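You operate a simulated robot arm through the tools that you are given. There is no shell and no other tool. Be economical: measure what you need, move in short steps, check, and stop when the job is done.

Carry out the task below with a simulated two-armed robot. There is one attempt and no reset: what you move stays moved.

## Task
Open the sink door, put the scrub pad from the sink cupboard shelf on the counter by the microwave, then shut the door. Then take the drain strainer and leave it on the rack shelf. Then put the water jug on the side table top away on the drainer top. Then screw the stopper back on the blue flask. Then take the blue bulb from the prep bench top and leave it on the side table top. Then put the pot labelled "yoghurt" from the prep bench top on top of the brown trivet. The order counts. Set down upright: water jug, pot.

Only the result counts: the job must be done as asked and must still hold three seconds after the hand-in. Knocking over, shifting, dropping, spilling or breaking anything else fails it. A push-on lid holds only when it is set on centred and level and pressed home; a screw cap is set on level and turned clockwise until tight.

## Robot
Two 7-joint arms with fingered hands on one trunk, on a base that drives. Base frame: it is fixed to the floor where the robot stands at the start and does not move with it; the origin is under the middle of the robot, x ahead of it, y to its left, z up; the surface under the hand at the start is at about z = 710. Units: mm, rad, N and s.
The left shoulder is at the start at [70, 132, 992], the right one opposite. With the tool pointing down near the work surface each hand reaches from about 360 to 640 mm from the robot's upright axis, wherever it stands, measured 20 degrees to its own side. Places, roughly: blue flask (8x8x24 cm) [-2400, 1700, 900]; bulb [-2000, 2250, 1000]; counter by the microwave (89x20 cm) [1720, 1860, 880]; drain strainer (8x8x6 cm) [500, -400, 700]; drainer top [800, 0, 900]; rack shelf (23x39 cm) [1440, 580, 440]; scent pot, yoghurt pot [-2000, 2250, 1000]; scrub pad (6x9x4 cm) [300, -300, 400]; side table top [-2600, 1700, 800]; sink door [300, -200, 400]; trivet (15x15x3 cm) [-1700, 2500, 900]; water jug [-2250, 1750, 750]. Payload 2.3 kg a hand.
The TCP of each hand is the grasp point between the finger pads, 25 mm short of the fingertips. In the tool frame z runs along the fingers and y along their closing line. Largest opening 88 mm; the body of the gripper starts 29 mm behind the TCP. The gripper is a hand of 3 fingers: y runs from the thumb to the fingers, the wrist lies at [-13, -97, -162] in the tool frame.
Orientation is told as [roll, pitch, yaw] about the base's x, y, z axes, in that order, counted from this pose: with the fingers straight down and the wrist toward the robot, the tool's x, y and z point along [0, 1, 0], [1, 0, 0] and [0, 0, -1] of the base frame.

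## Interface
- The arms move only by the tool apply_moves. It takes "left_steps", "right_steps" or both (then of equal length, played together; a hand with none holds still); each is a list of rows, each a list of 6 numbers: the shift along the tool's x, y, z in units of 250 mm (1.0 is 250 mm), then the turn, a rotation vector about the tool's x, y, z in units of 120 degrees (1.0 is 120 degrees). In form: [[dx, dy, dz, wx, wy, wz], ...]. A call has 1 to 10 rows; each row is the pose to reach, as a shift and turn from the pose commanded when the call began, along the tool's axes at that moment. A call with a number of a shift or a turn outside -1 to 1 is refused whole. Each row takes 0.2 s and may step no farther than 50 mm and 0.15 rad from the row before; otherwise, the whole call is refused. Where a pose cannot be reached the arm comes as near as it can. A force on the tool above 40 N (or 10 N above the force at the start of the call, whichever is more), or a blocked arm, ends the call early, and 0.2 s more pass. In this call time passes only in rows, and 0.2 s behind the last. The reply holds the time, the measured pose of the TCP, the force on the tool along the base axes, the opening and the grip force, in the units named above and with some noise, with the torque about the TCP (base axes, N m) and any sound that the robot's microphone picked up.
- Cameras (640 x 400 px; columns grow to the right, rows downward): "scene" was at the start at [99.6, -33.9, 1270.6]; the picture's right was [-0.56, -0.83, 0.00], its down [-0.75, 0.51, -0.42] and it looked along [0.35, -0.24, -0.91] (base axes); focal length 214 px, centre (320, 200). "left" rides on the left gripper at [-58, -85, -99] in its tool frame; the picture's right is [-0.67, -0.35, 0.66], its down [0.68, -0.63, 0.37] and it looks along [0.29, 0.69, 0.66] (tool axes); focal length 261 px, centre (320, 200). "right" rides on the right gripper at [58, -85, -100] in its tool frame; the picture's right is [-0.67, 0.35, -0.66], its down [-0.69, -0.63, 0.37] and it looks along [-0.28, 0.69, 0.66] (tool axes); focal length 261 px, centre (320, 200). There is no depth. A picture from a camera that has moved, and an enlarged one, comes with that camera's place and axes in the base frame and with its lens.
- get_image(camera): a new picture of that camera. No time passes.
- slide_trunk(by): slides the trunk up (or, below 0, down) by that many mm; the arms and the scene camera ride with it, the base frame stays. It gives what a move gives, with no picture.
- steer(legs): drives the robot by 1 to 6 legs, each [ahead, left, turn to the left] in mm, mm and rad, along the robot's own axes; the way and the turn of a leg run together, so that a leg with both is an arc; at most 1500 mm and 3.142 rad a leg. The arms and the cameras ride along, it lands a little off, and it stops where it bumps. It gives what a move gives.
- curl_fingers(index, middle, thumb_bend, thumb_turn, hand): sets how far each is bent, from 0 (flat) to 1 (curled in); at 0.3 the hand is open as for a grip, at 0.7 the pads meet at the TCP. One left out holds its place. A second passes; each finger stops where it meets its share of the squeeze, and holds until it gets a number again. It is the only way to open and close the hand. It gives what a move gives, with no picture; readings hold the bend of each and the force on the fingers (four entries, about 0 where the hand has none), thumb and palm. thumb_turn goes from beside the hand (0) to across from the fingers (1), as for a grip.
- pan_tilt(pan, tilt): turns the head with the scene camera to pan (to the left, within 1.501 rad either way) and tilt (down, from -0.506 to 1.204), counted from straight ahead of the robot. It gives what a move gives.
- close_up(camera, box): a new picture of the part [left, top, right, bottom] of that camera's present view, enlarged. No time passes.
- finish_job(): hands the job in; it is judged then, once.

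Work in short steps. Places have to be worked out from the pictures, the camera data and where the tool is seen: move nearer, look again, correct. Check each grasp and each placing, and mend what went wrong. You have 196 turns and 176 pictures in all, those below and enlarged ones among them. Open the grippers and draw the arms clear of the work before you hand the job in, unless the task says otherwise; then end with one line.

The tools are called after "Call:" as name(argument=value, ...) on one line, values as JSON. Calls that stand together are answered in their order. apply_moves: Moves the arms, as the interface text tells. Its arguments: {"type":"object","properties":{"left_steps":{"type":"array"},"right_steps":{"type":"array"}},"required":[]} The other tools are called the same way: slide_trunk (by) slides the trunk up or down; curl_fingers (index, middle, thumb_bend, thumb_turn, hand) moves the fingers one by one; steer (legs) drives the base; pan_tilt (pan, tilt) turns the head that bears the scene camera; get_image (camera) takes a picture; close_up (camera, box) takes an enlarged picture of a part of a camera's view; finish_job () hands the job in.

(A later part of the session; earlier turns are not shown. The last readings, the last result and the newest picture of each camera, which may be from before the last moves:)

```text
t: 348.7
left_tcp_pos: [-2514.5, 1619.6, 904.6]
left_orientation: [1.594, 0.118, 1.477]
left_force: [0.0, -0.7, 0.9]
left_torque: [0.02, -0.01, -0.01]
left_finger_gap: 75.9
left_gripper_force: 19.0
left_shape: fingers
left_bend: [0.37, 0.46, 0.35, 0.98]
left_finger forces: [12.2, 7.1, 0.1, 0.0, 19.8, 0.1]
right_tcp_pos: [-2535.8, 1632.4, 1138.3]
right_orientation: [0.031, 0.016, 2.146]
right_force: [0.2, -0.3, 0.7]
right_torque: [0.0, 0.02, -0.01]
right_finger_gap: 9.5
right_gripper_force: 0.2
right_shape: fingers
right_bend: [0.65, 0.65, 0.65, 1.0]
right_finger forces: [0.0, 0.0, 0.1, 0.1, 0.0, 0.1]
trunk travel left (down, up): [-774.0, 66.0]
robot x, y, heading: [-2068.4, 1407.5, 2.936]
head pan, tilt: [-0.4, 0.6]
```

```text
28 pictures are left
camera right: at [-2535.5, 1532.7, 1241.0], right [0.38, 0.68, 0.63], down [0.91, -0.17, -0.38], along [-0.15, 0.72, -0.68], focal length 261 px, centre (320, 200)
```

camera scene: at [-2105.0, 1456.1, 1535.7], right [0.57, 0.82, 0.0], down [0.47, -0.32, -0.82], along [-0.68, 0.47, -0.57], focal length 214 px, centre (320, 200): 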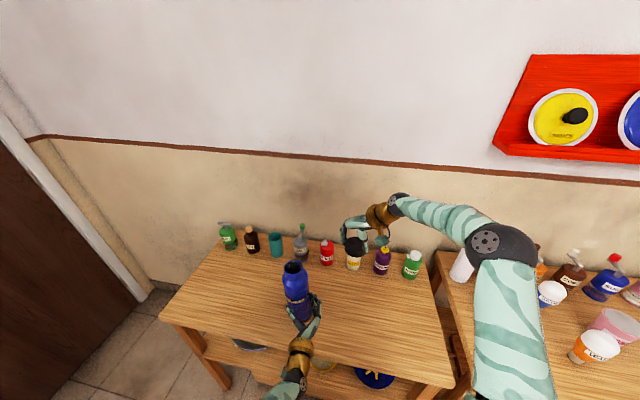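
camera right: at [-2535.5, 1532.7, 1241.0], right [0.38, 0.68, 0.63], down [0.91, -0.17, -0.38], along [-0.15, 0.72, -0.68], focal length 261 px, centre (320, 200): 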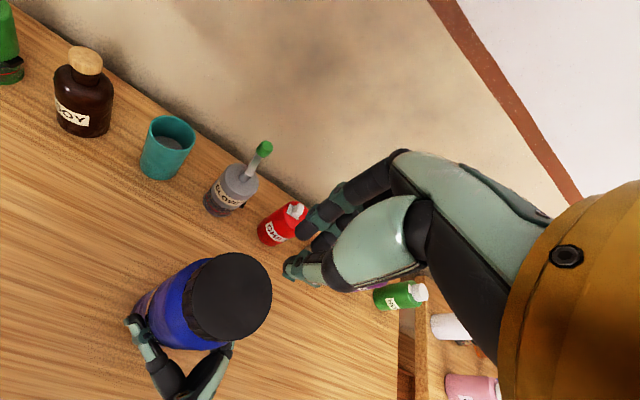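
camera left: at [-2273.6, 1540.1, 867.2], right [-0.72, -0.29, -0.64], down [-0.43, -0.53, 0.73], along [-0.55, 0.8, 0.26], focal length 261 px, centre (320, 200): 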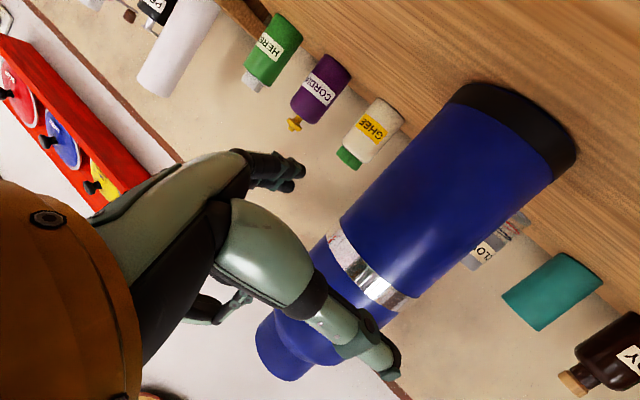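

The left hand now holds firmly (20 N). The stopper's centre is at (-2523, 1613). I rotate the right hand counter-clockwise for a fresh stroke, open it, and lower over the cap.

Call:
apply_moves(right_steps=[[0.005, -0.009, 0, 0, 0, -0.0696], [0.01, -0.018, 0, 0, 0, -0.1392], [0.015, -0.027, 0, 0, 0, -0.2088], [0.02, -0.036, 0, 0, 0, -0.2784], [0.026, -0.046, 0, 0, 0, -0.348], [0.031, -0.055, 0, 0, 0, -0.4176], [0.036, -0.064, 0, 0, 0, -0.4872], [0.041, -0.073, 0, 0, 0, -0.5568], [0.046, -0.082, 0, 0, 0, -0.626]])

Call:
curl_fingers(hand="right", index=0.2, middle=0.2, thumb_bend=0.2)

Call:
get_image(camera="right")

```text
t: 350.7
left_tcp_pos: [-2515.9, 1620.5, 904.6]
left_orientation: [1.595, 0.116, 1.479]
left_force: [0.1, 0.1, -0.7]
left_torque: [0.02, -0.06, 0.01]
left_finger_gap: 75.6
left_gripper_force: 20.2
left_shape: fingers
left_bend: [0.37, 0.46, 0.35, 0.98]
left_finger forces: [12.1, 7.1, 0.1, 0.0, 19.8, 0.0]
right_tcp_pos: [-2532.9, 1607.8, 1138.3]
right_orientation: [0.018, -0.022, -2.818]
right_force: [-0.3, 0.3, 0.7]
right_torque: [-0.01, -0.02, -0.02]
right_finger_gap: 9.4
right_gripper_force: 0.0
right_shape: fingers
right_bend: [0.65, 0.65, 0.65, 1.0]
right_finger forces: [0.0, 0.0, 0.1, 0.0, 0.0, 0.0]
trunk travel left (down, up): [-774.0, 66.0]
robot x, y, heading: [-2076.5, 1408.3, 2.939]
head pan, tilt: [-0.4, 0.6]
```

```text
t: 351.7
left_tcp_pos: [-2514.1, 1620.0, 903.2]
left_orientation: [1.594, 0.116, 1.478]
left_force: [-0.8, -0.2, 0.8]
left_torque: [-0.01, -0.02, -0.04]
left_finger_gap: 75.6
left_gripper_force: 19.2
left_shape: fingers
left_bend: [0.37, 0.46, 0.35, 0.98]
left_finger forces: [12.2, 7.2, 0.0, 0.1, 19.7, 0.0]
right_tcp_pos: [-2534.2, 1606.4, 1138.2]
right_orientation: [0.018, -0.022, -2.819]
right_force: [-0.4, 0.1, -0.7]
right_torque: [-0.01, 0.02, 0.03]
right_finger_gap: 103.4
right_gripper_force: 0.0
right_shape: fingers
right_bend: [0.2, 0.2, 0.2, 0.97]
right_finger forces: [0.0, 0.1, 0.0, 0.0, 0.1, 0.0]
trunk travel left (down, up): [-774.0, 66.0]
robot x, y, heading: [-2070.9, 1403.9, 2.938]
head pan, tilt: [-0.4, 0.6]
```

```text
27 pictures are left
camera right: at [-2432.8, 1580.3, 1237.0], right [-0.53, 0.54, 0.65], down [0.37, 0.84, -0.39], along [-0.76, 0.04, -0.65], focal length 261 px, centre (320, 200)
```

right: 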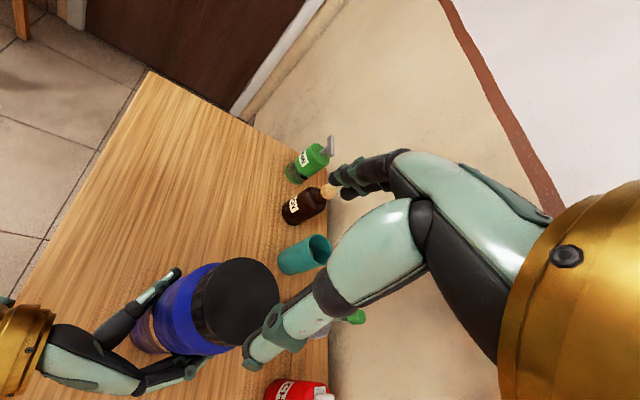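

The cap is within 4 mm of where the grip wants it. I lower over it and close.

Call:
apply_moves(right_steps=[[-0.013, -0.016, 0.12, 0, 0, 0], [-0.013, -0.016, 0.22, 0, 0, 0], [-0.013, -0.016, 0.28, 0, 0, 0], [-0.013, -0.016, 0.324, 0, 0, 0]])

Call:
curl_fingers(hand="right", index=0.65, middle=0.65, thumb_bend=0.65)

```text
t: 352.7
left_tcp_pos: [-2515.2, 1620.2, 904.7]
left_orientation: [1.594, 0.114, 1.478]
left_force: [-0.3, 0.1, -0.4]
left_torque: [0.0, -0.03, 0.01]
left_finger_gap: 75.9
left_gripper_force: 19.4
left_shape: fingers
left_bend: [0.37, 0.46, 0.35, 0.98]
left_finger forces: [12.2, 7.2, 0.0, 0.0, 19.6, 0.1]
right_tcp_pos: [-2532.4, 1608.4, 1056.6]
right_orientation: [0.018, -0.023, -2.819]
right_force: [0.7, -0.7, 0.1]
right_torque: [0.04, 0.02, 0.02]
right_finger_gap: 103.4
right_gripper_force: 0.1
right_shape: fingers
right_bend: [0.2, 0.2, 0.2, 0.97]
right_finger forces: [0.0, 0.1, 0.0, 0.0, 0.0, 0.0]
trunk travel left (down, up): [-774.0, 66.0]
robot x, y, heading: [-2070.9, 1406.3, 2.94]
head pan, tilt: [-0.4, 0.6]
```

```text
t: 353.7
left_tcp_pos: [-2515.2, 1620.6, 904.7]
left_orientation: [1.594, 0.115, 1.478]
left_force: [-1.0, 1.0, 0.1]
left_torque: [-0.01, -0.05, -0.03]
left_finger_gap: 75.9
left_gripper_force: 19.9
left_shape: fingers
left_bend: [0.37, 0.46, 0.35, 0.98]
left_finger forces: [13.2, 7.8, 0.0, 0.0, 19.2, 0.0]
right_tcp_pos: [-2532.5, 1609.1, 1058.5]
right_orientation: [0.018, -0.022, -2.82]
right_force: [0.4, -1.4, 2.8]
right_torque: [-0.04, 0.14, 0.03]
right_finger_gap: 50.6
right_gripper_force: 16.6
right_shape: fingers
right_bend: [0.54, 0.53, 0.43, 0.99]
right_finger forces: [6.8, 9.7, 0.0, 0.0, 16.4, 0.0]
trunk travel left (down, up): [-774.0, 66.0]
robot x, y, heading: [-2073.7, 1405.9, 2.934]
head pan, tilt: [-0.4, 0.6]
```

Solid grip on the stopper again (gap 50.6). I make another clockwise stroke, watching the torque.

Call:
apply_moves(right_steps=[[-0.0068, -0.0005, 0, 0, 0, 0.0683], [-0.0136, -0.002, 0, 0, 0, 0.1366], [-0.02, -0.0044, 0, 0, 0, 0.2048], [-0.026, -0.0076, 0, 0, 0, 0.2731], [-0.0315, -0.0118, 0, 0, 0, 0.3414], [-0.0363, -0.0166, 0, 0, 0, 0.4097], [-0.0404, -0.0221, 0, 0, 0, 0.478], [-0.0437, -0.0281, 0, 0, 0, 0.5462], [-0.0461, -0.0346, 0, 0, 0, 0.6145]])

```text
t: 355.7
left_tcp_pos: [-2513.6, 1620.0, 905.0]
left_orientation: [1.598, 0.114, 1.478]
left_force: [6.9, -1.1, -1.0]
left_torque: [-0.03, 0.02, -0.09]
left_finger_gap: 75.8
left_gripper_force: 19.1
left_shape: fingers
left_bend: [0.37, 0.47, 0.36, 0.99]
left_finger forces: [11.9, 6.4, 0.0, 0.1, 20.4, 0.1]
right_tcp_pos: [-2526.9, 1624.3, 1059.4]
right_orientation: [0.035, 0.015, 2.168]
right_force: [-5.0, 1.7, 4.2]
right_torque: [0.4, 0.28, 0.06]
right_finger_gap: 50.4
right_gripper_force: 16.1
right_shape: fingers
right_bend: [0.54, 0.52, 0.43, 1.0]
right_finger forces: [7.7, 11.5, 0.0, 0.0, 13.7, 0.0]
trunk travel left (down, up): [-774.0, 66.0]
robot x, y, heading: [-2071.1, 1401.1, 2.936]
head pan, tilt: [-0.4, 0.6]
```

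Little resistance yet. I continue this stroke a further 41° while within reach.

Call:
apply_moves(right_steps=[[-0.0068, -0.0005, 0, 0, 0, 0.0683], [-0.0136, -0.002, 0, 0, 0, 0.1366], [-0.02, -0.0044, 0, 0, 0, 0.2048], [-0.026, -0.0076, 0, 0, 0, 0.2731], [-0.0315, -0.0118, 0, 0, 0, 0.3414]])

Call:
get_image(camera="right")

```text
t: 356.9
left_tcp_pos: [-2512.0, 1617.3, 907.3]
left_orientation: [1.599, 0.115, 1.478]
left_force: [10.6, -9.7, 0.5]
left_torque: [0.21, 0.04, 0.0]
left_finger_gap: 75.4
left_gripper_force: 20.1
left_shape: fingers
left_bend: [0.39, 0.48, 0.35, 0.98]
left_finger forces: [10.3, 4.6, 0.0, 0.1, 24.5, 0.1]
right_tcp_pos: [-2515.3, 1623.5, 1059.8]
right_orientation: [0.015, 0.021, 1.459]
right_force: [-6.9, 6.3, 10.9]
right_torque: [0.42, 0.1, 0.04]
right_finger_gap: 50.4
right_gripper_force: 17.5
right_shape: fingers
right_bend: [0.53, 0.52, 0.43, 0.99]
right_finger forces: [8.9, 11.5, 0.1, 0.0, 14.6, 0.1]
trunk travel left (down, up): [-774.0, 66.0]
robot x, y, heading: [-2072.7, 1404.3, 2.94]
head pan, tilt: [-0.4, 0.6]
```

```text
26 pictures are left
camera right: at [-2580.1, 1546.3, 1160.9], right [0.72, 0.28, 0.64], down [0.6, -0.71, -0.36], along [0.35, 0.65, -0.68], focal length 261 px, centre (320, 200)
```

right: 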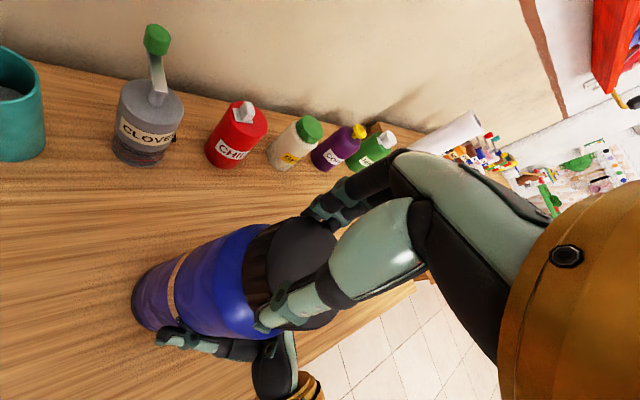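

No clear tightening yet (about 240° turned). I do a third stroke in place: open, swing back counter-clockwise around the cap, regrip, and turn clockwise again.

Call:
curl_fingers(hand="right", index=0.2, middle=0.2, thumb_bend=0.2)

Call:
apply_moves(right_steps=[[0.0068, -0.0005, 0, 0, 0, -0.0683], [0.0136, -0.002, 0, 0, 0, -0.1366], [0.02, -0.0044, 0, 0, 0, -0.2048], [0.026, -0.0076, 0, 0, 0, -0.2731], [0.0315, -0.0118, 0, 0, 0, -0.3414]])

Call:
apply_moves(right_steps=[[0.0068, -0.0005, 0, 0, 0, -0.0683], [0.0136, -0.002, 0, 0, 0, -0.1366], [0.02, -0.0044, 0, 0, 0, -0.2048], [0.026, -0.0076, 0, 0, 0, -0.2731], [0.0315, -0.0118, 0, 0, 0, -0.3414], [0.0363, -0.0166, 0, 0, 0, -0.4097], [0.0404, -0.0221, 0, 0, 0, -0.478], [0.0437, -0.0281, 0, 0, 0, -0.5462], [0.0461, -0.0346, 0, 0, 0, -0.6145]])

Call:
curl_fingers(hand="right", index=0.7, middle=0.7, thumb_bend=0.7)

Call:
apply_moves(right_steps=[[-0.0068, -0.0005, 0, 0, 0, 0.0683], [-0.0136, -0.002, 0, 0, 0, 0.1366], [-0.02, -0.0044, 0, 0, 0, 0.2048], [-0.026, -0.0076, 0, 0, 0, 0.2731], [-0.0315, -0.0118, 0, 0, 0, 0.3414], [-0.0363, -0.0166, 0, 0, 0, 0.4097], [-0.0404, -0.0221, 0, 0, 0, 0.478], [-0.0437, -0.0281, 0, 0, 0, 0.5462], [-0.0461, -0.0346, 0, 0, 0, 0.6145]])

```text
t: 357.9
left_tcp_pos: [-2514.5, 1619.6, 905.8]
left_orientation: [1.595, 0.116, 1.478]
left_force: [-0.7, -0.2, 1.2]
left_torque: [0.05, -0.05, 0.04]
left_finger_gap: 75.6
left_gripper_force: 20.0
left_shape: fingers
left_bend: [0.39, 0.48, 0.36, 0.99]
left_finger forces: [12.4, 8.1, 0.0, 0.0, 19.0, 0.0]
right_tcp_pos: [-2517.7, 1623.1, 1055.5]
right_orientation: [0.013, 0.026, 1.46]
right_force: [-0.1, -0.1, 0.1]
right_torque: [-0.01, 0.02, 0.02]
right_finger_gap: 103.3
right_gripper_force: 0.0
right_shape: fingers
right_bend: [0.2, 0.2, 0.2, 0.97]
right_finger forces: [0.0, 0.1, 0.0, 0.0, 0.0, 0.0]
trunk travel left (down, up): [-774.0, 66.0]
robot x, y, heading: [-2075.5, 1408.6, 2.935]
head pan, tilt: [-0.4, 0.6]
```

```text
t: 359.1
left_tcp_pos: [-2515.2, 1619.8, 905.3]
left_orientation: [1.596, 0.115, 1.479]
left_force: [0.1, 0.4, 2.5]
left_torque: [0.06, -0.04, 0.02]
left_finger_gap: 75.5
left_gripper_force: 19.4
left_shape: fingers
left_bend: [0.39, 0.48, 0.36, 0.99]
left_finger forces: [12.3, 8.2, 0.1, 0.1, 19.0, 0.0]
right_tcp_pos: [-2525.3, 1626.2, 1055.7]
right_orientation: [0.026, 0.018, 2.172]
right_force: [-0.1, -0.2, -0.4]
right_torque: [0.0, 0.0, 0.0]
right_finger_gap: 103.3
right_gripper_force: 0.0
right_shape: fingers
right_bend: [0.2, 0.2, 0.2, 0.97]
right_finger forces: [0.0, 0.1, 0.0, 0.0, 0.1, 0.0]
trunk travel left (down, up): [-774.0, 66.0]
robot x, y, heading: [-2071.7, 1404.6, 2.936]
head pan, tilt: [-0.4, 0.6]
```

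```text
t: 361.1
left_tcp_pos: [-2514.3, 1620.3, 905.2]
left_orientation: [1.595, 0.116, 1.478]
left_force: [-1.5, 0.5, 3.4]
left_torque: [0.0, -0.02, 0.02]
left_finger_gap: 75.7
left_gripper_force: 19.5
left_shape: fingers
left_bend: [0.39, 0.48, 0.36, 0.99]
left_finger forces: [12.0, 8.3, 0.0, 0.0, 19.1, 0.0]
right_tcp_pos: [-2530.7, 1609.7, 1056.9]
right_orientation: [0.015, -0.023, -2.818]
right_force: [0.2, -0.2, 0.1]
right_torque: [-0.02, -0.03, 0.03]
right_finger_gap: 103.7
right_gripper_force: 0.0
right_shape: fingers
right_bend: [0.2, 0.2, 0.2, 0.97]
right_finger forces: [0.0, 0.0, 0.0, 0.0, 0.0, 0.0]
trunk travel left (down, up): [-774.0, 66.0]
robot x, y, heading: [-2076.1, 1404.1, 2.934]
head pan, tilt: [-0.4, 0.6]
```

```text
t: 362.1
left_tcp_pos: [-2512.5, 1619.3, 904.6]
left_orientation: [1.592, 0.116, 1.477]
left_force: [1.7, 1.0, -3.9]
left_torque: [0.03, -0.1, 0.0]
left_finger_gap: 75.4
left_gripper_force: 19.6
left_shape: fingers
left_bend: [0.38, 0.48, 0.36, 0.98]
left_finger forces: [12.9, 8.2, 0.0, 0.0, 18.5, 0.0]
right_tcp_pos: [-2532.2, 1609.7, 1058.5]
right_orientation: [0.016, -0.024, -2.82]
right_force: [-1.0, -1.4, 3.8]
right_torque: [0.02, 0.13, -0.03]
right_finger_gap: 52.9
right_gripper_force: 18.6
right_shape: fingers
right_bend: [0.54, 0.56, 0.41, 1.0]
right_finger forces: [8.0, 10.6, 0.1, 0.0, 19.1, 0.0]
trunk travel left (down, up): [-774.0, 66.0]
robot x, y, heading: [-2072.7, 1406.7, 2.935]
head pan, tilt: [-0.4, 0.6]
```

```text
t: 364.1
left_tcp_pos: [-2513.5, 1618.9, 906.6]
left_orientation: [1.596, 0.113, 1.48]
left_force: [6.2, -2.3, 0.6]
left_torque: [0.06, 0.0, -0.05]
left_finger_gap: 75.7
left_gripper_force: 19.5
left_shape: fingers
left_bend: [0.37, 0.47, 0.37, 0.99]
left_finger forces: [12.0, 6.7, 0.1, 0.0, 20.4, 0.0]
right_tcp_pos: [-2526.1, 1623.6, 1059.6]
right_orientation: [0.034, 0.014, 2.167]
right_force: [-4.2, 2.9, 4.2]
right_torque: [0.31, 0.26, 0.04]
right_finger_gap: 52.4
right_gripper_force: 17.9
right_shape: fingers
right_bend: [0.55, 0.56, 0.41, 1.0]
right_finger forces: [9.2, 11.4, 0.1, 0.0, 15.7, 0.1]
trunk travel left (down, up): [-774.0, 66.0]
robot x, y, heading: [-2073.6, 1406.3, 2.934]
head pan, tilt: [-0.4, 0.6]
```

The stroke runs smoothly with no further descent, consistent with a seated thread. I finish it with 41° more, then release and raise the right hand.

Call:
apply_moves(right_steps=[[-0.0068, -0.0005, 0, 0, 0, 0.0683], [-0.0136, -0.002, 0, 0, 0, 0.1366], [-0.02, -0.0044, 0, 0, 0, 0.2048], [-0.026, -0.0076, 0, 0, 0, 0.2731], [-0.0315, -0.0118, 0, 0, 0, 0.3414], [-0.0363, -0.0166, 0, 0, 0, 0.4097]])

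Call:
curl_fingers(hand="right", index=0.2, middle=0.2, thumb_bend=0.2)

Call:
apply_moves(right_steps=[[0, 0, -0.1, 0, 0, 0], [0, 0, -0.2, 0, 0, 0], [0, 0, -0.3, 0, 0, 0]])

Call:
curl_fingers(hand="left", index=0.13, middle=0.13, thumb_bend=0.13)

Call:
get_image(camera="right")

```text
t: 365.5
left_tcp_pos: [-2511.9, 1618.1, 906.5]
left_orientation: [1.596, 0.113, 1.477]
left_force: [8.5, -9.5, 2.1]
left_torque: [0.27, 0.03, -0.04]
left_finger_gap: 75.8
left_gripper_force: 20.1
left_shape: fingers
left_bend: [0.39, 0.49, 0.35, 0.97]
left_finger forces: [10.2, 4.8, 0.0, 0.0, 24.2, 0.0]
right_tcp_pos: [-2513.2, 1622.5, 1058.6]
right_orientation: [0.013, 0.023, 1.318]
right_force: [-5.5, 5.7, 7.1]
right_torque: [0.25, 0.05, -0.03]
right_finger_gap: 52.6
right_gripper_force: 19.0
right_shape: fingers
right_bend: [0.55, 0.56, 0.41, 1.0]
right_finger forces: [11.4, 10.2, 0.1, 0.0, 16.6, 0.0]
trunk travel left (down, up): [-774.0, 66.0]
robot x, y, heading: [-2070.1, 1404.5, 2.938]
head pan, tilt: [-0.4, 0.6]
```

```text
t: 366.5
left_tcp_pos: [-2514.4, 1619.1, 904.9]
left_orientation: [1.596, 0.117, 1.478]
left_force: [-1.0, 0.4, 0.4]
left_torque: [0.09, -0.04, -0.01]
left_finger_gap: 75.5
left_gripper_force: 19.3
left_shape: fingers
left_bend: [0.39, 0.48, 0.36, 0.99]
left_finger forces: [12.5, 8.0, 0.0, 0.1, 18.8, 0.0]
right_tcp_pos: [-2516.0, 1624.4, 1056.6]
right_orientation: [0.009, 0.026, 1.321]
right_force: [0.5, -0.2, -0.2]
right_torque: [0.01, 0.01, -0.03]
right_finger_gap: 103.5
right_gripper_force: 0.0
right_shape: fingers
right_bend: [0.2, 0.2, 0.2, 0.97]
right_finger forces: [0.0, 0.1, 0.0, 0.0, 0.1, 0.0]
trunk travel left (down, up): [-774.0, 66.0]
robot x, y, heading: [-2073.8, 1404.3, 2.935]
head pan, tilt: [-0.4, 0.6]
```

```text
t: 367.3
left_tcp_pos: [-2514.6, 1620.7, 904.3]
left_orientation: [1.595, 0.116, 1.477]
left_force: [-1.9, 0.9, 2.3]
left_torque: [0.07, 0.02, 0.0]
left_finger_gap: 75.3
left_gripper_force: 19.1
left_shape: fingers
left_bend: [0.39, 0.48, 0.36, 0.99]
left_finger forces: [12.5, 8.0, 0.0, 0.0, 18.7, 0.1]
right_tcp_pos: [-2515.5, 1624.9, 1132.1]
right_orientation: [0.012, 0.025, 1.319]
right_force: [0.3, 0.4, 0.1]
right_torque: [-0.02, 0.01, 0.01]
right_finger_gap: 103.3
right_gripper_force: 0.0
right_shape: fingers
right_bend: [0.2, 0.2, 0.2, 0.97]
right_finger forces: [0.0, 0.0, 0.0, 0.0, 0.0, 0.1]
trunk travel left (down, up): [-774.0, 66.0]
robot x, y, heading: [-2073.1, 1404.8, 2.938]
head pan, tilt: [-0.4, 0.6]
```

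```text
t: 368.3
left_tcp_pos: [-2513.9, 1620.6, 905.7]
left_orientation: [1.597, 0.116, 1.477]
left_force: [0.5, 0.0, -0.8]
left_torque: [0.0, 0.0, 0.04]
left_finger_gap: 115.4
left_gripper_force: 0.1
left_shape: fingers
left_bend: [0.13, 0.13, 0.13, 0.96]
left_finger forces: [0.0, 0.1, 0.0, 0.0, 0.0, 0.0]
right_tcp_pos: [-2514.4, 1624.3, 1133.9]
right_orientation: [0.01, 0.025, 1.32]
right_force: [0.5, -0.1, -0.4]
right_torque: [0.01, 0.01, 0.02]
right_finger_gap: 103.5
right_gripper_force: 0.1
right_shape: fingers
right_bend: [0.2, 0.2, 0.2, 0.97]
right_finger forces: [0.0, 0.0, 0.1, 0.1, 0.0, 0.0]
trunk travel left (down, up): [-774.0, 66.0]
robot x, y, heading: [-2071.2, 1405.4, 2.936]
head pan, tilt: [-0.4, 0.6]
```

```text
25 pictures are left
camera right: at [-2591.0, 1559.4, 1234.4], right [0.75, 0.19, 0.64], down [0.5, -0.79, -0.36], along [0.44, 0.59, -0.68], focal length 261 px, centre (320, 200)
```

right: 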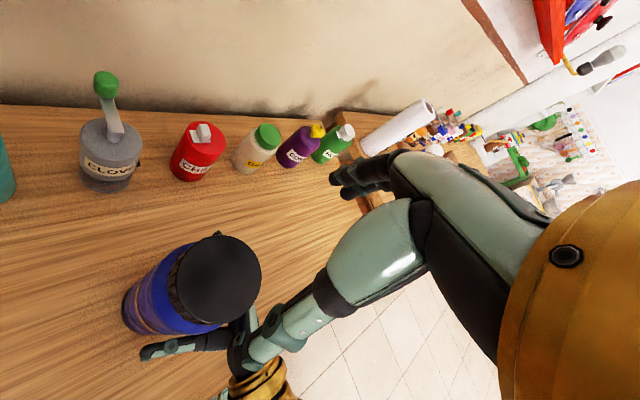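

The flask stands upright with its stopper on. I back out, turn the right hand square again, lift the left hand out of the way, and face the prep bench.

Call:
steer(legs=[[-380, 0, 0]])

Call:
apply_moves(right_steps=[[0, 0, -0.02, 0, 0, -0.065], [0, 0, -0.04, 0, 0, -0.13], [0, 0, -0.06, 0, 0, -0.195], [0, 0, -0.08, 0, 0, -0.26], [0, 0, -0.1, 0, 0, -0.325], [0, 0, -0.12, 0, 0, -0.386]], left_steps=[[0.12, -0.12, -0.04, 0, 0, 0], [0.24, -0.24, -0.08, 0, 0, 0], [0.36, -0.36, -0.12, 0, 0, 0], [0.48, -0.48, -0.16, 0, 0, 0], [0.6, -0.6, -0.2, 0, 0, 0], [0.72, -0.72, -0.24, 0, 0, 0]])

Call:
apply_moves(right_steps=[[0, 0, 0, 0, 0, -0.065], [0, 0, 0, 0, 0, -0.13], [0, 0, 0, 0, 0, -0.195], [0, 0, 0, 0, 0, -0.26], [0, 0, 0, 0, 0, -0.325], [0, 0, 0, 0, 0, -0.386]])

Call:
apply_moves(right_steps=[[-0.15, 0, 0, 0, 0, 0], [-0.3, 0, 0, 0, 0, 0], [-0.45, 0, 0, 0, 0, 0]])

Call:
steer(legs=[[0, 0, -0.58], [80, -200, 0]])

Call:
pan_tilt(pan=-0.35, tilt=0.65)

Call:
get_image(camera="scene")

```text
t: 370.7
left_tcp_pos: [-2149.6, 1542.2, 904.0]
left_orientation: [1.594, 0.115, 1.484]
left_force: [0.4, -0.2, -0.4]
left_torque: [0.01, 0.02, 0.0]
left_finger_gap: 115.9
left_gripper_force: 0.0
left_shape: fingers
left_bend: [0.13, 0.13, 0.13, 0.96]
left_finger forces: [0.1, 0.1, 0.0, 0.0, 0.0, 0.0]
right_tcp_pos: [-2150.1, 1546.7, 1131.6]
right_orientation: [0.008, 0.027, 1.328]
right_force: [0.8, 0.6, 0.4]
right_torque: [0.02, 0.02, 0.0]
right_finger_gap: 103.5
right_gripper_force: 0.1
right_shape: fingers
right_bend: [0.2, 0.2, 0.2, 0.97]
right_finger forces: [0.0, 0.0, 0.0, 0.1, 0.0, 0.1]
trunk travel left (down, up): [-774.0, 66.0]
robot x, y, heading: [-1707.4, 1328.3, 2.941]
head pan, tilt: [-0.4, 0.6]
```

```text
t: 372.1
left_tcp_pos: [-2096.8, 1377.7, 1108.1]
left_orientation: [1.597, 0.115, 1.487]
left_force: [0.0, 0.5, -0.8]
left_torque: [-0.02, 0.0, -0.02]
left_finger_gap: 115.9
left_gripper_force: 0.0
left_shape: fingers
left_bend: [0.13, 0.13, 0.13, 0.96]
left_finger forces: [0.1, 0.1, 0.0, 0.0, 0.0, 0.1]
right_tcp_pos: [-2146.3, 1550.8, 1162.6]
right_orientation: [0.037, 0.018, 2.126]
right_force: [0.6, -0.1, -0.1]
right_torque: [-0.01, 0.0, 0.03]
right_finger_gap: 103.4
right_gripper_force: 0.2
right_shape: fingers
right_bend: [0.2, 0.2, 0.2, 0.97]
right_finger forces: [0.1, 0.1, 0.0, 0.1, 0.0, 0.0]
trunk travel left (down, up): [-774.0, 66.0]
robot x, y, heading: [-1706.2, 1332.3, 2.943]
head pan, tilt: [-0.4, 0.6]
```

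```text
t: 373.5
left_tcp_pos: [-2097.3, 1380.2, 1106.5]
left_orientation: [1.595, 0.117, 1.486]
left_force: [0.0, -0.3, 1.1]
left_torque: [-0.02, 0.0, 0.03]
left_finger_gap: 115.6
left_gripper_force: 0.1
left_shape: fingers
left_bend: [0.13, 0.13, 0.13, 0.96]
left_finger forces: [0.0, 0.0, 0.0, 0.0, 0.0, 0.1]
right_tcp_pos: [-2149.5, 1548.0, 1163.2]
right_orientation: [0.027, -0.013, 2.947]
right_force: [-0.2, 0.3, -0.2]
right_torque: [-0.02, 0.02, -0.04]
right_finger_gap: 103.5
right_gripper_force: 0.0
right_shape: fingers
right_bend: [0.2, 0.2, 0.2, 0.97]
right_finger forces: [0.1, 0.1, 0.1, 0.1, 0.0, 0.0]
trunk travel left (down, up): [-774.0, 66.0]
robot x, y, heading: [-1706.2, 1332.2, 2.947]
head pan, tilt: [-0.4, 0.6]
```

```text
t: 374.3
left_tcp_pos: [-2099.0, 1380.3, 1106.0]
left_orientation: [1.594, 0.117, 1.485]
left_force: [0.4, 1.3, -0.7]
left_torque: [0.01, 0.01, 0.0]
left_finger_gap: 115.8
left_gripper_force: 0.0
left_shape: fingers
left_bend: [0.13, 0.13, 0.13, 0.96]
left_finger forces: [0.1, 0.0, 0.1, 0.0, 0.0, 0.0]
right_tcp_pos: [-2123.3, 1659.9, 1158.7]
right_orientation: [0.026, -0.012, 2.945]
right_force: [-0.1, -0.2, -0.4]
right_torque: [0.01, 0.01, -0.05]
right_finger_gap: 103.4
right_gripper_force: 0.0
right_shape: fingers
right_bend: [0.2, 0.2, 0.2, 0.97]
right_finger forces: [0.0, 0.0, 0.0, 0.0, 0.0, 0.0]
trunk travel left (down, up): [-774.0, 66.0]
robot x, y, heading: [-1706.8, 1329.4, 2.945]
head pan, tilt: [-0.4, 0.6]
```

```text
t: 377.6
left_tcp_pos: [-1925.1, 1788.1, 1106.3]
left_orientation: [1.595, 0.114, 0.912]
left_force: [-0.1, -0.1, 0.2]
left_torque: [0.01, 0.0, -0.03]
left_finger_gap: 115.5
left_gripper_force: 0.1
left_shape: fingers
left_bend: [0.13, 0.13, 0.13, 0.96]
left_finger forces: [0.0, 0.0, 0.0, 0.1, 0.0, 0.1]
right_tcp_pos: [-1795.3, 2035.8, 1159.5]
right_orientation: [0.025, -0.013, 2.367]
right_force: [0.6, -0.1, -0.1]
right_torque: [-0.01, 0.0, -0.04]
right_finger_gap: 103.3
right_gripper_force: 0.1
right_shape: fingers
right_bend: [0.2, 0.2, 0.2, 0.97]
right_finger forces: [0.0, 0.1, 0.0, 0.1, 0.0, 0.1]
trunk travel left (down, up): [-774.0, 66.0]
robot x, y, heading: [-1617.5, 1533.3, 2.369]
head pan, tilt: [-0.4, 0.6]
```

```text
t: 378.2
left_tcp_pos: [-1923.8, 1789.6, 1105.5]
left_orientation: [1.595, 0.114, 0.911]
left_force: [0.5, 0.1, 0.0]
left_torque: [-0.02, 0.01, -0.01]
left_finger_gap: 116.0
left_gripper_force: 0.1
left_shape: fingers
left_bend: [0.13, 0.13, 0.13, 0.96]
left_finger forces: [0.0, 0.0, 0.1, 0.1, 0.0, 0.1]
right_tcp_pos: [-1793.0, 2037.7, 1158.0]
right_orientation: [0.022, -0.013, 2.369]
right_force: [-0.8, 0.1, 0.6]
right_torque: [0.0, 0.0, 0.01]
right_finger_gap: 103.5
right_gripper_force: 0.1
right_shape: fingers
right_bend: [0.2, 0.2, 0.2, 0.97]
right_finger forces: [0.0, 0.1, 0.1, 0.0, 0.0, 0.0]
trunk travel left (down, up): [-774.0, 66.0]
robot x, y, heading: [-1622.5, 1533.3, 2.372]
head pan, tilt: [-0.351, 0.649]
```

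```text
24 pictures are left
camera scene: at [-1694.6, 1648.1, 1531.5], right [0.9, 0.43, 0.0], down [0.26, -0.54, -0.8], along [-0.34, 0.72, -0.6], focal length 214 px, centre (320, 200)
```

scene: 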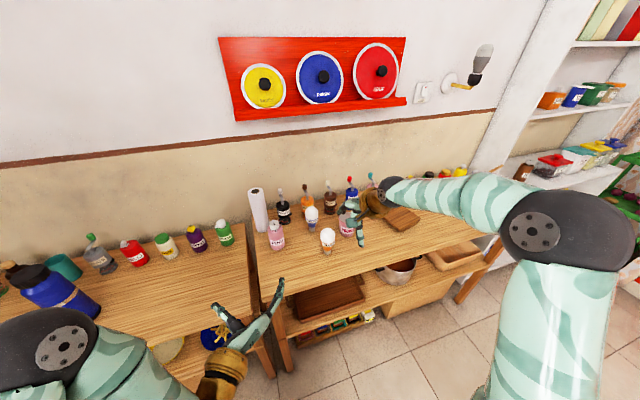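

Everything is in view (the flask's lean is just lens perspective). I zoom in on the bulbs, pot and trivet.

Call:
close_up(camera="scene", box=[250, 170, 430, 270])

Call:
get_image(camera="right")

```text
3.56 times, centred on (340, 220) of scene
camera zoom: at [-1694.6, 1648.1, 1531.5], right [0.9, 0.43, 0.0], down [0.26, -0.54, -0.8], along [-0.34, 0.72, -0.6], focal length 763 px, centre (249, 129)
```

zoom: 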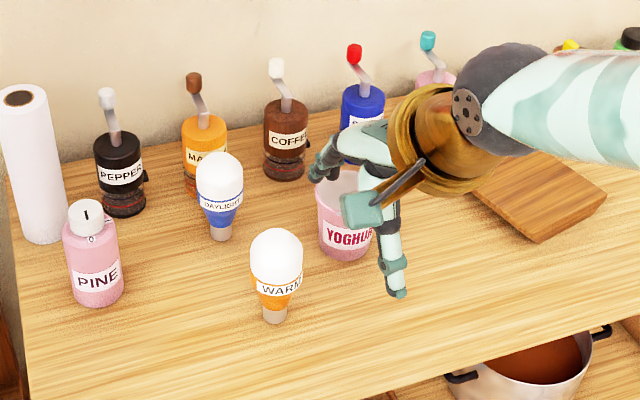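

```text
22 pictures are left
camera right: at [-1770.0, 1937.6, 1258.3], right [0.24, 0.73, 0.64], down [0.92, 0.05, -0.39], along [-0.31, 0.68, -0.66], focal length 261 px, centre (320, 200)
```

right: 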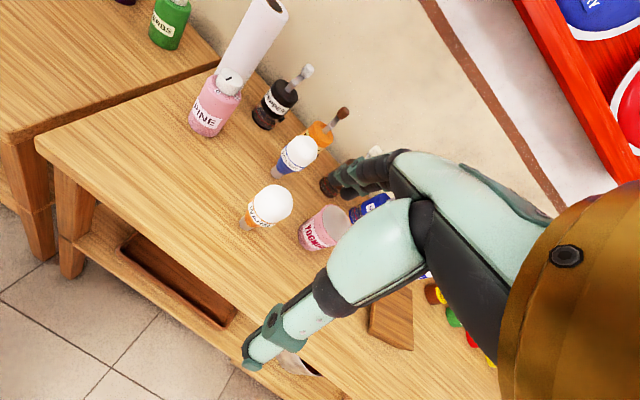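

Blue bulb (DAYLIGHT) globe is at about (-2004, 2227, z≈965), bench z≈875. I yaw the right hand 50° to avoid the bottle behind, retract the left hand, and drive in above it.

Call:
apply_moves(right_steps=[[0, 0, 0, 0, 0, -0.0695], [0, 0, 0, 0, 0, -0.139], [0, 0, 0, 0, 0, -0.2085], [0, 0, 0, 0, 0, -0.278], [0, 0, 0, 0, 0, -0.3475], [0, 0, 0, 0, 0, -0.417]], left_steps=[[0.05, 0, -0.1, 0, 0, 0], [0.1, 0, -0.2, 0, 0, 0], [0.15, 0, -0.3, 0, 0, 0], [0.2, 0, -0.4, 0, 0, 0], [0.25, 0, -0.5, 0, 0, 0], [0.3, 0, -0.6, 0, 0, 0]])

Call:
steer(legs=[[240, 15, -0.012]])

Call:
curl_fingers(hand="right", index=0.25, middle=0.25, thumb_bend=0.25)

Call:
get_image(camera="right")

```text
t: 379.8
left_tcp_pos: [-1835.2, 1776.3, 1155.5]
left_orientation: [1.715, 0.281, 1.1]
left_force: [0.0, -0.2, 0.0]
left_torque: [-0.01, 0.01, 0.0]
left_finger_gap: 115.8
left_gripper_force: 0.0
left_shape: fingers
left_bend: [0.13, 0.13, 0.13, 0.96]
left_finger forces: [0.0, 0.0, 0.1, 0.1, 0.1, 0.0]
left hand out of reach, approached as far as the arm can: row 1, 2, 3, 4, 5, 6
right_tcp_pos: [-1792.7, 2038.1, 1159.8]
right_orientation: [0.009, -0.028, -3.044]
right_force: [-0.5, -1.3, 0.2]
right_torque: [0.0, 0.02, 0.03]
right_finger_gap: 103.6
right_gripper_force: 0.0
right_shape: fingers
right_bend: [0.2, 0.2, 0.2, 0.97]
right_finger forces: [0.0, 0.1, 0.0, 0.0, 0.1, 0.0]
trunk travel left (down, up): [-774.0, 66.0]
robot x, y, heading: [-1619.0, 1537.2, 2.372]
head pan, tilt: [-0.351, 0.649]
stopped in row 6 (left hand): the arm was blocked; the commanded pose is now the measured one
```

```text
t: 381.5
left_tcp_pos: [-2008.2, 1929.6, 1155.2]
left_orientation: [1.72, 0.285, 1.09]
left_force: [0.1, -0.5, 1.1]
left_torque: [0.0, 0.01, -0.04]
left_finger_gap: 115.8
left_gripper_force: 0.0
left_shape: fingers
left_bend: [0.13, 0.13, 0.13, 0.96]
left_finger forces: [0.1, 0.0, 0.0, 0.0, 0.0, 0.0]
right_tcp_pos: [-1963.1, 2193.6, 1160.2]
right_orientation: [0.005, -0.03, -3.054]
right_force: [0.0, -0.3, -0.3]
right_torque: [0.01, -0.02, -0.02]
right_finger_gap: 103.4
right_gripper_force: 0.1
right_shape: fingers
right_bend: [0.2, 0.2, 0.2, 0.97]
right_finger forces: [0.0, 0.1, 0.0, 0.0, 0.0, 0.0]
trunk travel left (down, up): [-774.0, 66.0]
robot x, y, heading: [-1796.6, 1691.2, 2.361]
head pan, tilt: [-0.351, 0.649]
```

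```text
t: 382.5
left_tcp_pos: [-2008.1, 1933.0, 1155.2]
left_orientation: [1.716, 0.285, 1.091]
left_force: [-0.2, 0.2, 0.1]
left_torque: [0.01, -0.06, 0.0]
left_finger_gap: 116.0
left_gripper_force: 0.1
left_shape: fingers
left_bend: [0.13, 0.13, 0.13, 0.96]
left_finger forces: [0.0, 0.0, 0.0, 0.1, 0.1, 0.1]
right_tcp_pos: [-1965.1, 2194.1, 1157.6]
right_orientation: [0.009, -0.027, -3.054]
right_force: [-0.2, -0.6, -0.8]
right_torque: [0.01, -0.04, 0.02]
right_finger_gap: 94.7
right_gripper_force: 0.1
right_shape: fingers
right_bend: [0.25, 0.25, 0.25, 0.97]
right_finger forces: [0.0, 0.1, 0.0, 0.0, 0.0, 0.0]
trunk travel left (down, up): [-774.0, 66.0]
robot x, y, heading: [-1800.8, 1688.2, 2.357]
head pan, tilt: [-0.351, 0.649]
```

```text
21 pictures are left
camera right: at [-1872.5, 2145.1, 1256.1], right [-0.39, 0.64, 0.66], down [0.56, 0.73, -0.39], along [-0.73, 0.22, -0.64], focal length 261 px, centre (320, 200)
```

right: 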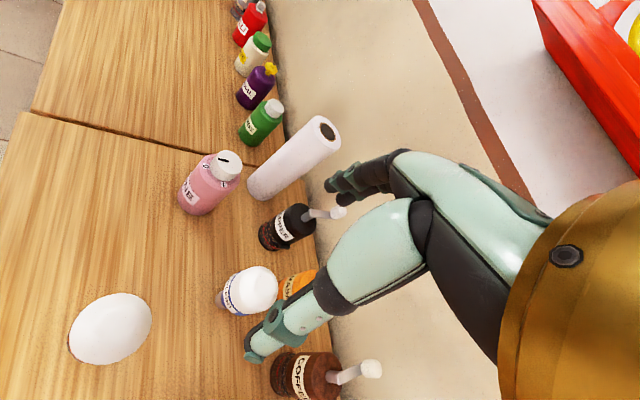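

The bulb's globe reads (-2007, 2234). I move the base 66 mm ahead and 10 left so the grip centre falls on it, then check.

Call:
steer(legs=[[66, 10, 0]])

Call:
apply_moves(right_steps=[[0, 0, 0.15, 0, 0, 0], [0, 0, 0.3, 0, 0, 0], [0, 0, 0.4, 0, 0, 0]])

Call:
get_image(camera="right")

```text
t: 383.5
left_tcp_pos: [-2056.5, 1968.2, 1157.6]
left_orientation: [1.725, 0.283, 1.092]
left_force: [-0.1, -0.5, 0.4]
left_torque: [0.0, -0.04, 0.01]
left_finger_gap: 115.7
left_gripper_force: 0.1
left_shape: fingers
left_bend: [0.13, 0.13, 0.13, 0.96]
left_finger forces: [0.0, 0.1, 0.0, 0.0, 0.1, 0.1]
right_tcp_pos: [-2011.8, 2228.4, 1162.5]
right_orientation: [0.004, -0.032, -3.054]
right_force: [0.2, 0.1, -0.1]
right_torque: [0.02, 0.0, -0.01]
right_finger_gap: 94.7
right_gripper_force: 0.0
right_shape: fingers
right_bend: [0.25, 0.25, 0.25, 0.97]
right_finger forces: [0.0, 0.0, 0.1, 0.0, 0.0, 0.1]
trunk travel left (down, up): [-774.0, 66.0]
robot x, y, heading: [-1853.0, 1726.6, 2.358]
head pan, tilt: [-0.351, 0.649]
```

```text
t: 384.3
left_tcp_pos: [-2063.4, 1972.8, 1153.7]
left_orientation: [1.718, 0.284, 1.091]
left_force: [0.1, -0.3, 1.1]
left_torque: [-0.01, 0.0, 0.02]
left_finger_gap: 115.8
left_gripper_force: 0.0
left_shape: fingers
left_bend: [0.13, 0.13, 0.13, 0.96]
left_finger forces: [0.0, 0.0, 0.0, 0.1, 0.0, 0.0]
right_tcp_pos: [-2021.2, 2231.7, 1058.0]
right_orientation: [0.01, -0.027, -3.056]
right_force: [0.9, 0.5, 0.0]
right_torque: [0.01, 0.0, 0.02]
right_finger_gap: 94.7
right_gripper_force: 0.0
right_shape: fingers
right_bend: [0.25, 0.25, 0.25, 0.97]
right_finger forces: [0.0, 0.0, 0.1, 0.0, 0.0, 0.0]
trunk travel left (down, up): [-774.0, 66.0]
robot x, y, heading: [-1852.6, 1730.2, 2.357]
head pan, tilt: [-0.351, 0.649]
```

```text
20 pictures are left
camera right: at [-1929.6, 2182.6, 1155.5], right [-0.39, 0.65, 0.66], down [0.56, 0.73, -0.39], along [-0.73, 0.22, -0.64], focal length 261 px, centre (320, 200)
```

right: 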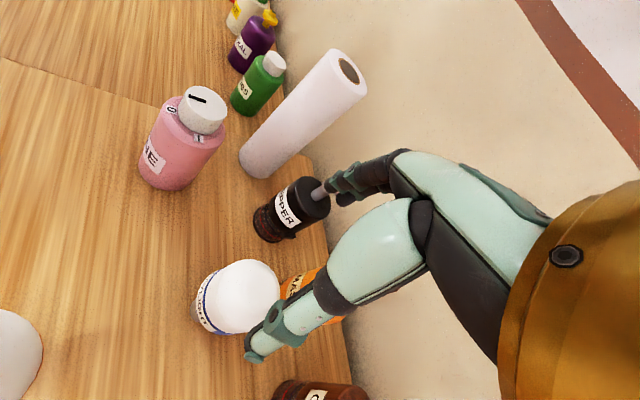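

The bulb lies at (-2006, 2238); small correction and then I descend so the finger pads reach its equator.

Call:
apply_moves(right_steps=[[-0.019, -0.012, 0.1, 0, 0, 0], [-0.019, -0.012, 0.2, 0, 0, 0], [-0.019, -0.012, 0.28, 0, 0, 0], [-0.019, -0.012, 0.35, 0, 0, 0]])

Call:
curl_fingers(hand="right", index=0.56, middle=0.56, thumb_bend=0.46)

Call:
get_image(camera="right")

```text
t: 385.3
left_tcp_pos: [-2061.9, 1972.7, 1154.7]
left_orientation: [1.717, 0.284, 1.093]
left_force: [-0.1, -0.2, 0.2]
left_torque: [-0.01, 0.0, -0.01]
left_finger_gap: 116.0
left_gripper_force: 0.0
left_shape: fingers
left_bend: [0.13, 0.13, 0.13, 0.96]
left_finger forces: [0.0, 0.0, 0.0, 0.1, 0.0, 0.0]
right_tcp_pos: [-2022.7, 2239.5, 968.2]
right_orientation: [0.008, -0.028, -3.053]
right_force: [-1.2, -0.3, 0.7]
right_torque: [0.0, 0.01, -0.02]
right_finger_gap: 94.7
right_gripper_force: 0.1
right_shape: fingers
right_bend: [0.25, 0.25, 0.25, 0.97]
right_finger forces: [0.0, 0.1, 0.1, 0.0, 0.0, 0.1]
trunk travel left (down, up): [-774.0, 66.0]
robot x, y, heading: [-1847.8, 1730.4, 2.356]
head pan, tilt: [-0.351, 0.649]
```

```text
t: 386.3
left_tcp_pos: [-2061.3, 1972.8, 1154.6]
left_orientation: [1.715, 0.283, 1.089]
left_force: [-0.5, -0.9, 1.0]
left_torque: [0.02, 0.0, -0.02]
left_finger_gap: 115.5
left_gripper_force: 0.0
left_shape: fingers
left_bend: [0.13, 0.13, 0.13, 0.96]
left_finger forces: [0.0, 0.1, 0.1, 0.0, 0.1, 0.0]
right_tcp_pos: [-2022.7, 2239.3, 970.3]
right_orientation: [0.008, -0.027, -3.055]
right_force: [0.2, 0.3, 0.5]
right_torque: [0.0, 0.0, 0.02]
right_finger_gap: 47.1
right_gripper_force: 4.2
right_shape: fingers
right_bend: [0.53, 0.52, 0.42, 0.99]
right_finger forces: [1.4, 2.9, 0.0, 0.1, 4.2, 0.0]
trunk travel left (down, up): [-774.0, 66.0]
robot x, y, heading: [-1853.0, 1726.8, 2.355]
head pan, tilt: [-0.351, 0.649]
```

```text
19 pictures are left
camera right: at [-1929.9, 2189.9, 1066.8], right [-0.39, 0.64, 0.66], down [0.56, 0.73, -0.39], along [-0.73, 0.22, -0.64], focal length 261 px, centre (320, 200)
```

right: 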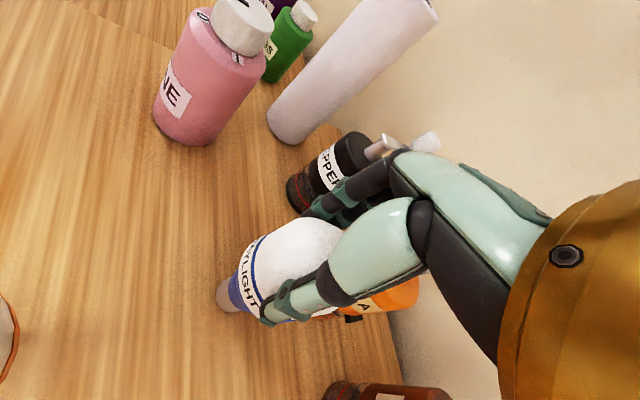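

The bulb is gripped gently (4 N). I add a touch of squeeze and lift with the trunk.

Call:
curl_fingers(hand="right", index=0.59, middle=0.59, thumb_bend=0.49)

Call:
slide_trunk(by=64)

Call:
apply_moves(right_steps=[[0, 0, -0.12, 0, 0, 0], [0, -0.03, -0.26, 0, 0, 0], [0, -0.06, -0.4, 0, 0, 0]])

Call:
get_image(camera="right")

```text
t: 387.3
left_tcp_pos: [-2061.2, 1971.5, 1154.0]
left_orientation: [1.717, 0.284, 1.091]
left_force: [-0.7, 0.0, 0.4]
left_torque: [-0.04, 0.03, -0.02]
left_finger_gap: 115.9
left_gripper_force: 0.1
left_shape: fingers
left_bend: [0.13, 0.13, 0.13, 0.96]
left_finger forces: [0.1, 0.0, 0.0, 0.0, 0.0, 0.0]
right_tcp_pos: [-2022.2, 2239.0, 970.4]
right_orientation: [0.008, -0.03, -3.054]
right_force: [-0.3, -0.7, 0.1]
right_torque: [0.04, 0.01, 0.0]
right_finger_gap: 46.3
right_gripper_force: 7.2
right_shape: fingers
right_bend: [0.54, 0.54, 0.42, 0.99]
right_finger forces: [2.6, 4.2, 0.0, 0.1, 6.7, 0.0]
trunk travel left (down, up): [-774.0, 66.0]
robot x, y, heading: [-1848.7, 1730.3, 2.358]
head pan, tilt: [-0.351, 0.649]
```

```text
t: 388.3
left_tcp_pos: [-2061.3, 1972.3, 1219.2]
left_orientation: [1.718, 0.285, 1.09]
left_force: [0.2, -0.1, -0.1]
left_torque: [0.0, 0.02, 0.0]
left_finger_gap: 115.8
left_gripper_force: 0.0
left_shape: fingers
left_bend: [0.13, 0.13, 0.13, 0.96]
left_finger forces: [0.0, 0.1, 0.0, 0.0, 0.1, 0.0]
right_tcp_pos: [-2021.7, 2239.2, 1032.9]
right_orientation: [0.008, -0.028, -3.056]
right_force: [0.2, 0.5, -1.1]
right_torque: [-0.01, -0.01, 0.02]
right_finger_gap: 46.3
right_gripper_force: 6.3
right_shape: fingers
right_bend: [0.54, 0.54, 0.42, 0.99]
right_finger forces: [2.5, 4.1, 0.0, 0.0, 6.6, 0.0]
trunk travel left (down, up): [-838.0, 2.0]
robot x, y, heading: [-1848.3, 1731.6, 2.359]
head pan, tilt: [-0.351, 0.649]
```

```text
t: 389.1
left_tcp_pos: [-2061.1, 1971.4, 1219.2]
left_orientation: [1.716, 0.284, 1.089]
left_force: [-0.2, 1.0, -0.3]
left_torque: [0.0, 0.04, 0.02]
left_finger_gap: 115.8
left_gripper_force: 0.0
left_shape: fingers
left_bend: [0.13, 0.13, 0.13, 0.96]
left_finger forces: [0.0, 0.0, 0.1, 0.0, 0.0, 0.0]
right_tcp_pos: [-2004.0, 2237.9, 1134.3]
right_orientation: [0.011, -0.028, -3.054]
right_force: [-0.1, 0.3, -0.7]
right_torque: [-0.03, 0.01, 0.02]
right_finger_gap: 46.2
right_gripper_force: 6.6
right_shape: fingers
right_bend: [0.55, 0.54, 0.42, 0.99]
right_finger forces: [2.4, 4.0, 0.0, 0.0, 6.5, 0.0]
trunk travel left (down, up): [-838.0, 2.0]
robot x, y, heading: [-1848.6, 1726.2, 2.357]
head pan, tilt: [-0.351, 0.649]
```

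```text
18 pictures are left
camera right: at [-1911.1, 2189.1, 1230.6], right [-0.39, 0.64, 0.66], down [0.56, 0.73, -0.39], along [-0.73, 0.22, -0.64], focal length 261 px, centre (320, 200)
```

right: 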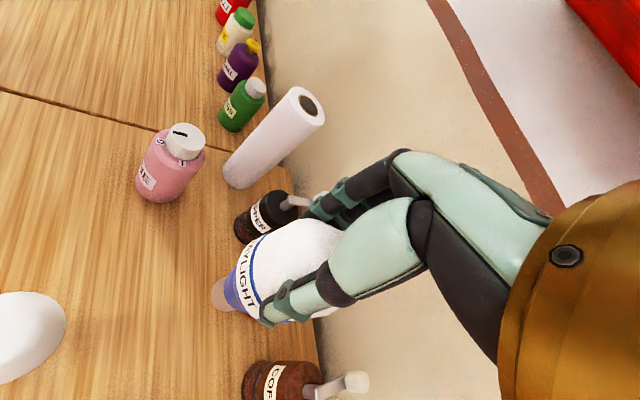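

The bulb is held securely. I carry it to the free middle of the side table: back, left, then forward.

Call:
steer(legs=[[-400, 0, 0], [0, 561, 0], [300, 0, 0]])

Call:
slide_trunk(by=-160)

Call:
get_image(camera="right")

```text
t: 396.1
left_tcp_pos: [-2390.0, 1506.6, 1221.5]
left_orientation: [1.719, 0.283, 1.089]
left_force: [0.4, -0.8, -0.2]
left_torque: [0.05, 0.01, 0.01]
left_finger_gap: 115.9
left_gripper_force: 0.2
left_shape: fingers
left_bend: [0.13, 0.13, 0.13, 0.96]
left_finger forces: [0.1, 0.1, 0.0, 0.0, 0.0, 0.1]
right_tcp_pos: [-2331.1, 1774.2, 1134.8]
right_orientation: [0.006, -0.03, -3.059]
right_force: [-0.1, 0.2, -0.9]
right_torque: [-0.02, 0.01, -0.02]
right_finger_gap: 46.0
right_gripper_force: 6.4
right_shape: fingers
right_bend: [0.55, 0.54, 0.42, 0.99]
right_finger forces: [2.4, 3.9, 0.0, 0.0, 6.5, 0.0]
trunk travel left (down, up): [-838.0, 2.0]
robot x, y, heading: [-2177.5, 1260.0, 2.351]
head pan, tilt: [-0.351, 0.649]
```

```text
t: 397.9
left_tcp_pos: [-2391.4, 1508.8, 1057.9]
left_orientation: [1.716, 0.284, 1.087]
left_force: [0.5, -0.5, -0.5]
left_torque: [0.02, 0.02, 0.0]
left_finger_gap: 115.8
left_gripper_force: 0.1
left_shape: fingers
left_bend: [0.13, 0.13, 0.13, 0.96]
left_finger forces: [0.0, 0.0, 0.0, 0.0, 0.1, 0.0]
right_tcp_pos: [-2333.4, 1775.6, 973.5]
right_orientation: [0.009, -0.028, -3.06]
right_force: [0.5, -0.1, -1.0]
right_torque: [0.01, -0.01, 0.01]
right_finger_gap: 46.4
right_gripper_force: 7.1
right_shape: fingers
right_bend: [0.55, 0.54, 0.42, 0.99]
right_finger forces: [2.5, 4.0, 0.1, 0.1, 6.4, 0.1]
trunk travel left (down, up): [-678.0, 162.0]
robot x, y, heading: [-2179.5, 1266.3, 2.356]
head pan, tilt: [-0.351, 0.649]
```

```text
17 pictures are left
camera right: at [-2240.5, 1726.2, 1070.0], right [-0.38, 0.65, 0.66], down [0.56, 0.73, -0.39], along [-0.73, 0.22, -0.64], focal length 261 px, centre (320, 200)
```

right: 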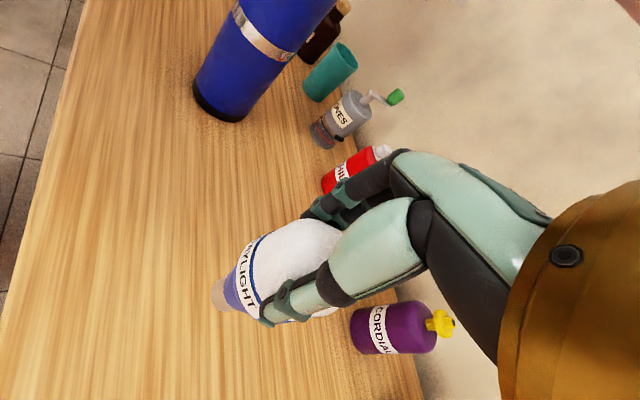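

Free table below. I lower the bulb to just above the surface, then in small steps.

Call:
apply_moves(right_steps=[[0, 0, 0.08, 0, 0, 0], [0, 0, 0.16, 0, 0, 0], [0, 0, 0.22, 0, 0, 0], [0, 0, 0.25, 0, 0, 0], [0, 0, 0.268, 0, 0, 0]])

Call:
apply_moves(right_steps=[[0, 0, 0.008, 0, 0, 0], [0, 0, 0.016, 0, 0, 0]])

```text
t: 399.1
left_tcp_pos: [-2391.3, 1509.3, 1058.8]
left_orientation: [1.716, 0.285, 1.087]
left_force: [-0.2, -0.3, -1.3]
left_torque: [-0.03, 0.01, -0.04]
left_finger_gap: 116.0
left_gripper_force: 0.0
left_shape: fingers
left_bend: [0.13, 0.13, 0.13, 0.96]
left_finger forces: [0.0, 0.0, 0.0, 0.0, 0.1, 0.0]
right_tcp_pos: [-2335.7, 1774.6, 904.6]
right_orientation: [0.009, -0.026, -3.059]
right_force: [-0.2, 0.4, 4.9]
right_torque: [-0.01, 0.09, 0.05]
right_finger_gap: 41.4
right_gripper_force: 5.1
right_shape: fingers
right_bend: [0.57, 0.54, 0.45, 0.99]
right_finger forces: [1.4, 3.9, 0.0, 0.0, 4.4, 0.0]
trunk travel left (down, up): [-678.0, 162.0]
robot x, y, heading: [-2180.8, 1263.4, 2.358]
head pan, tilt: [-0.351, 0.649]
```

```text
t: 399.7
left_tcp_pos: [-2392.1, 1508.3, 1059.0]
left_orientation: [1.717, 0.283, 1.088]
left_force: [0.1, -0.4, -0.4]
left_torque: [0.01, 0.01, 0.0]
left_finger_gap: 115.8
left_gripper_force: 0.0
left_shape: fingers
left_bend: [0.13, 0.13, 0.13, 0.96]
left_finger forces: [0.0, 0.1, 0.0, 0.1, 0.1, 0.0]
right_tcp_pos: [-2334.3, 1773.4, 901.2]
right_orientation: [0.007, -0.028, -3.061]
right_force: [-0.1, -0.9, 6.8]
right_torque: [0.02, -0.03, -0.03]
right_finger_gap: 40.5
right_gripper_force: 4.9
right_shape: fingers
right_bend: [0.58, 0.54, 0.45, 0.99]
right_finger forces: [1.0, 3.8, 0.1, 0.1, 5.3, 0.1]
trunk travel left (down, up): [-678.0, 162.0]
robot x, y, heading: [-2178.6, 1269.7, 2.357]
head pan, tilt: [-0.351, 0.649]
```

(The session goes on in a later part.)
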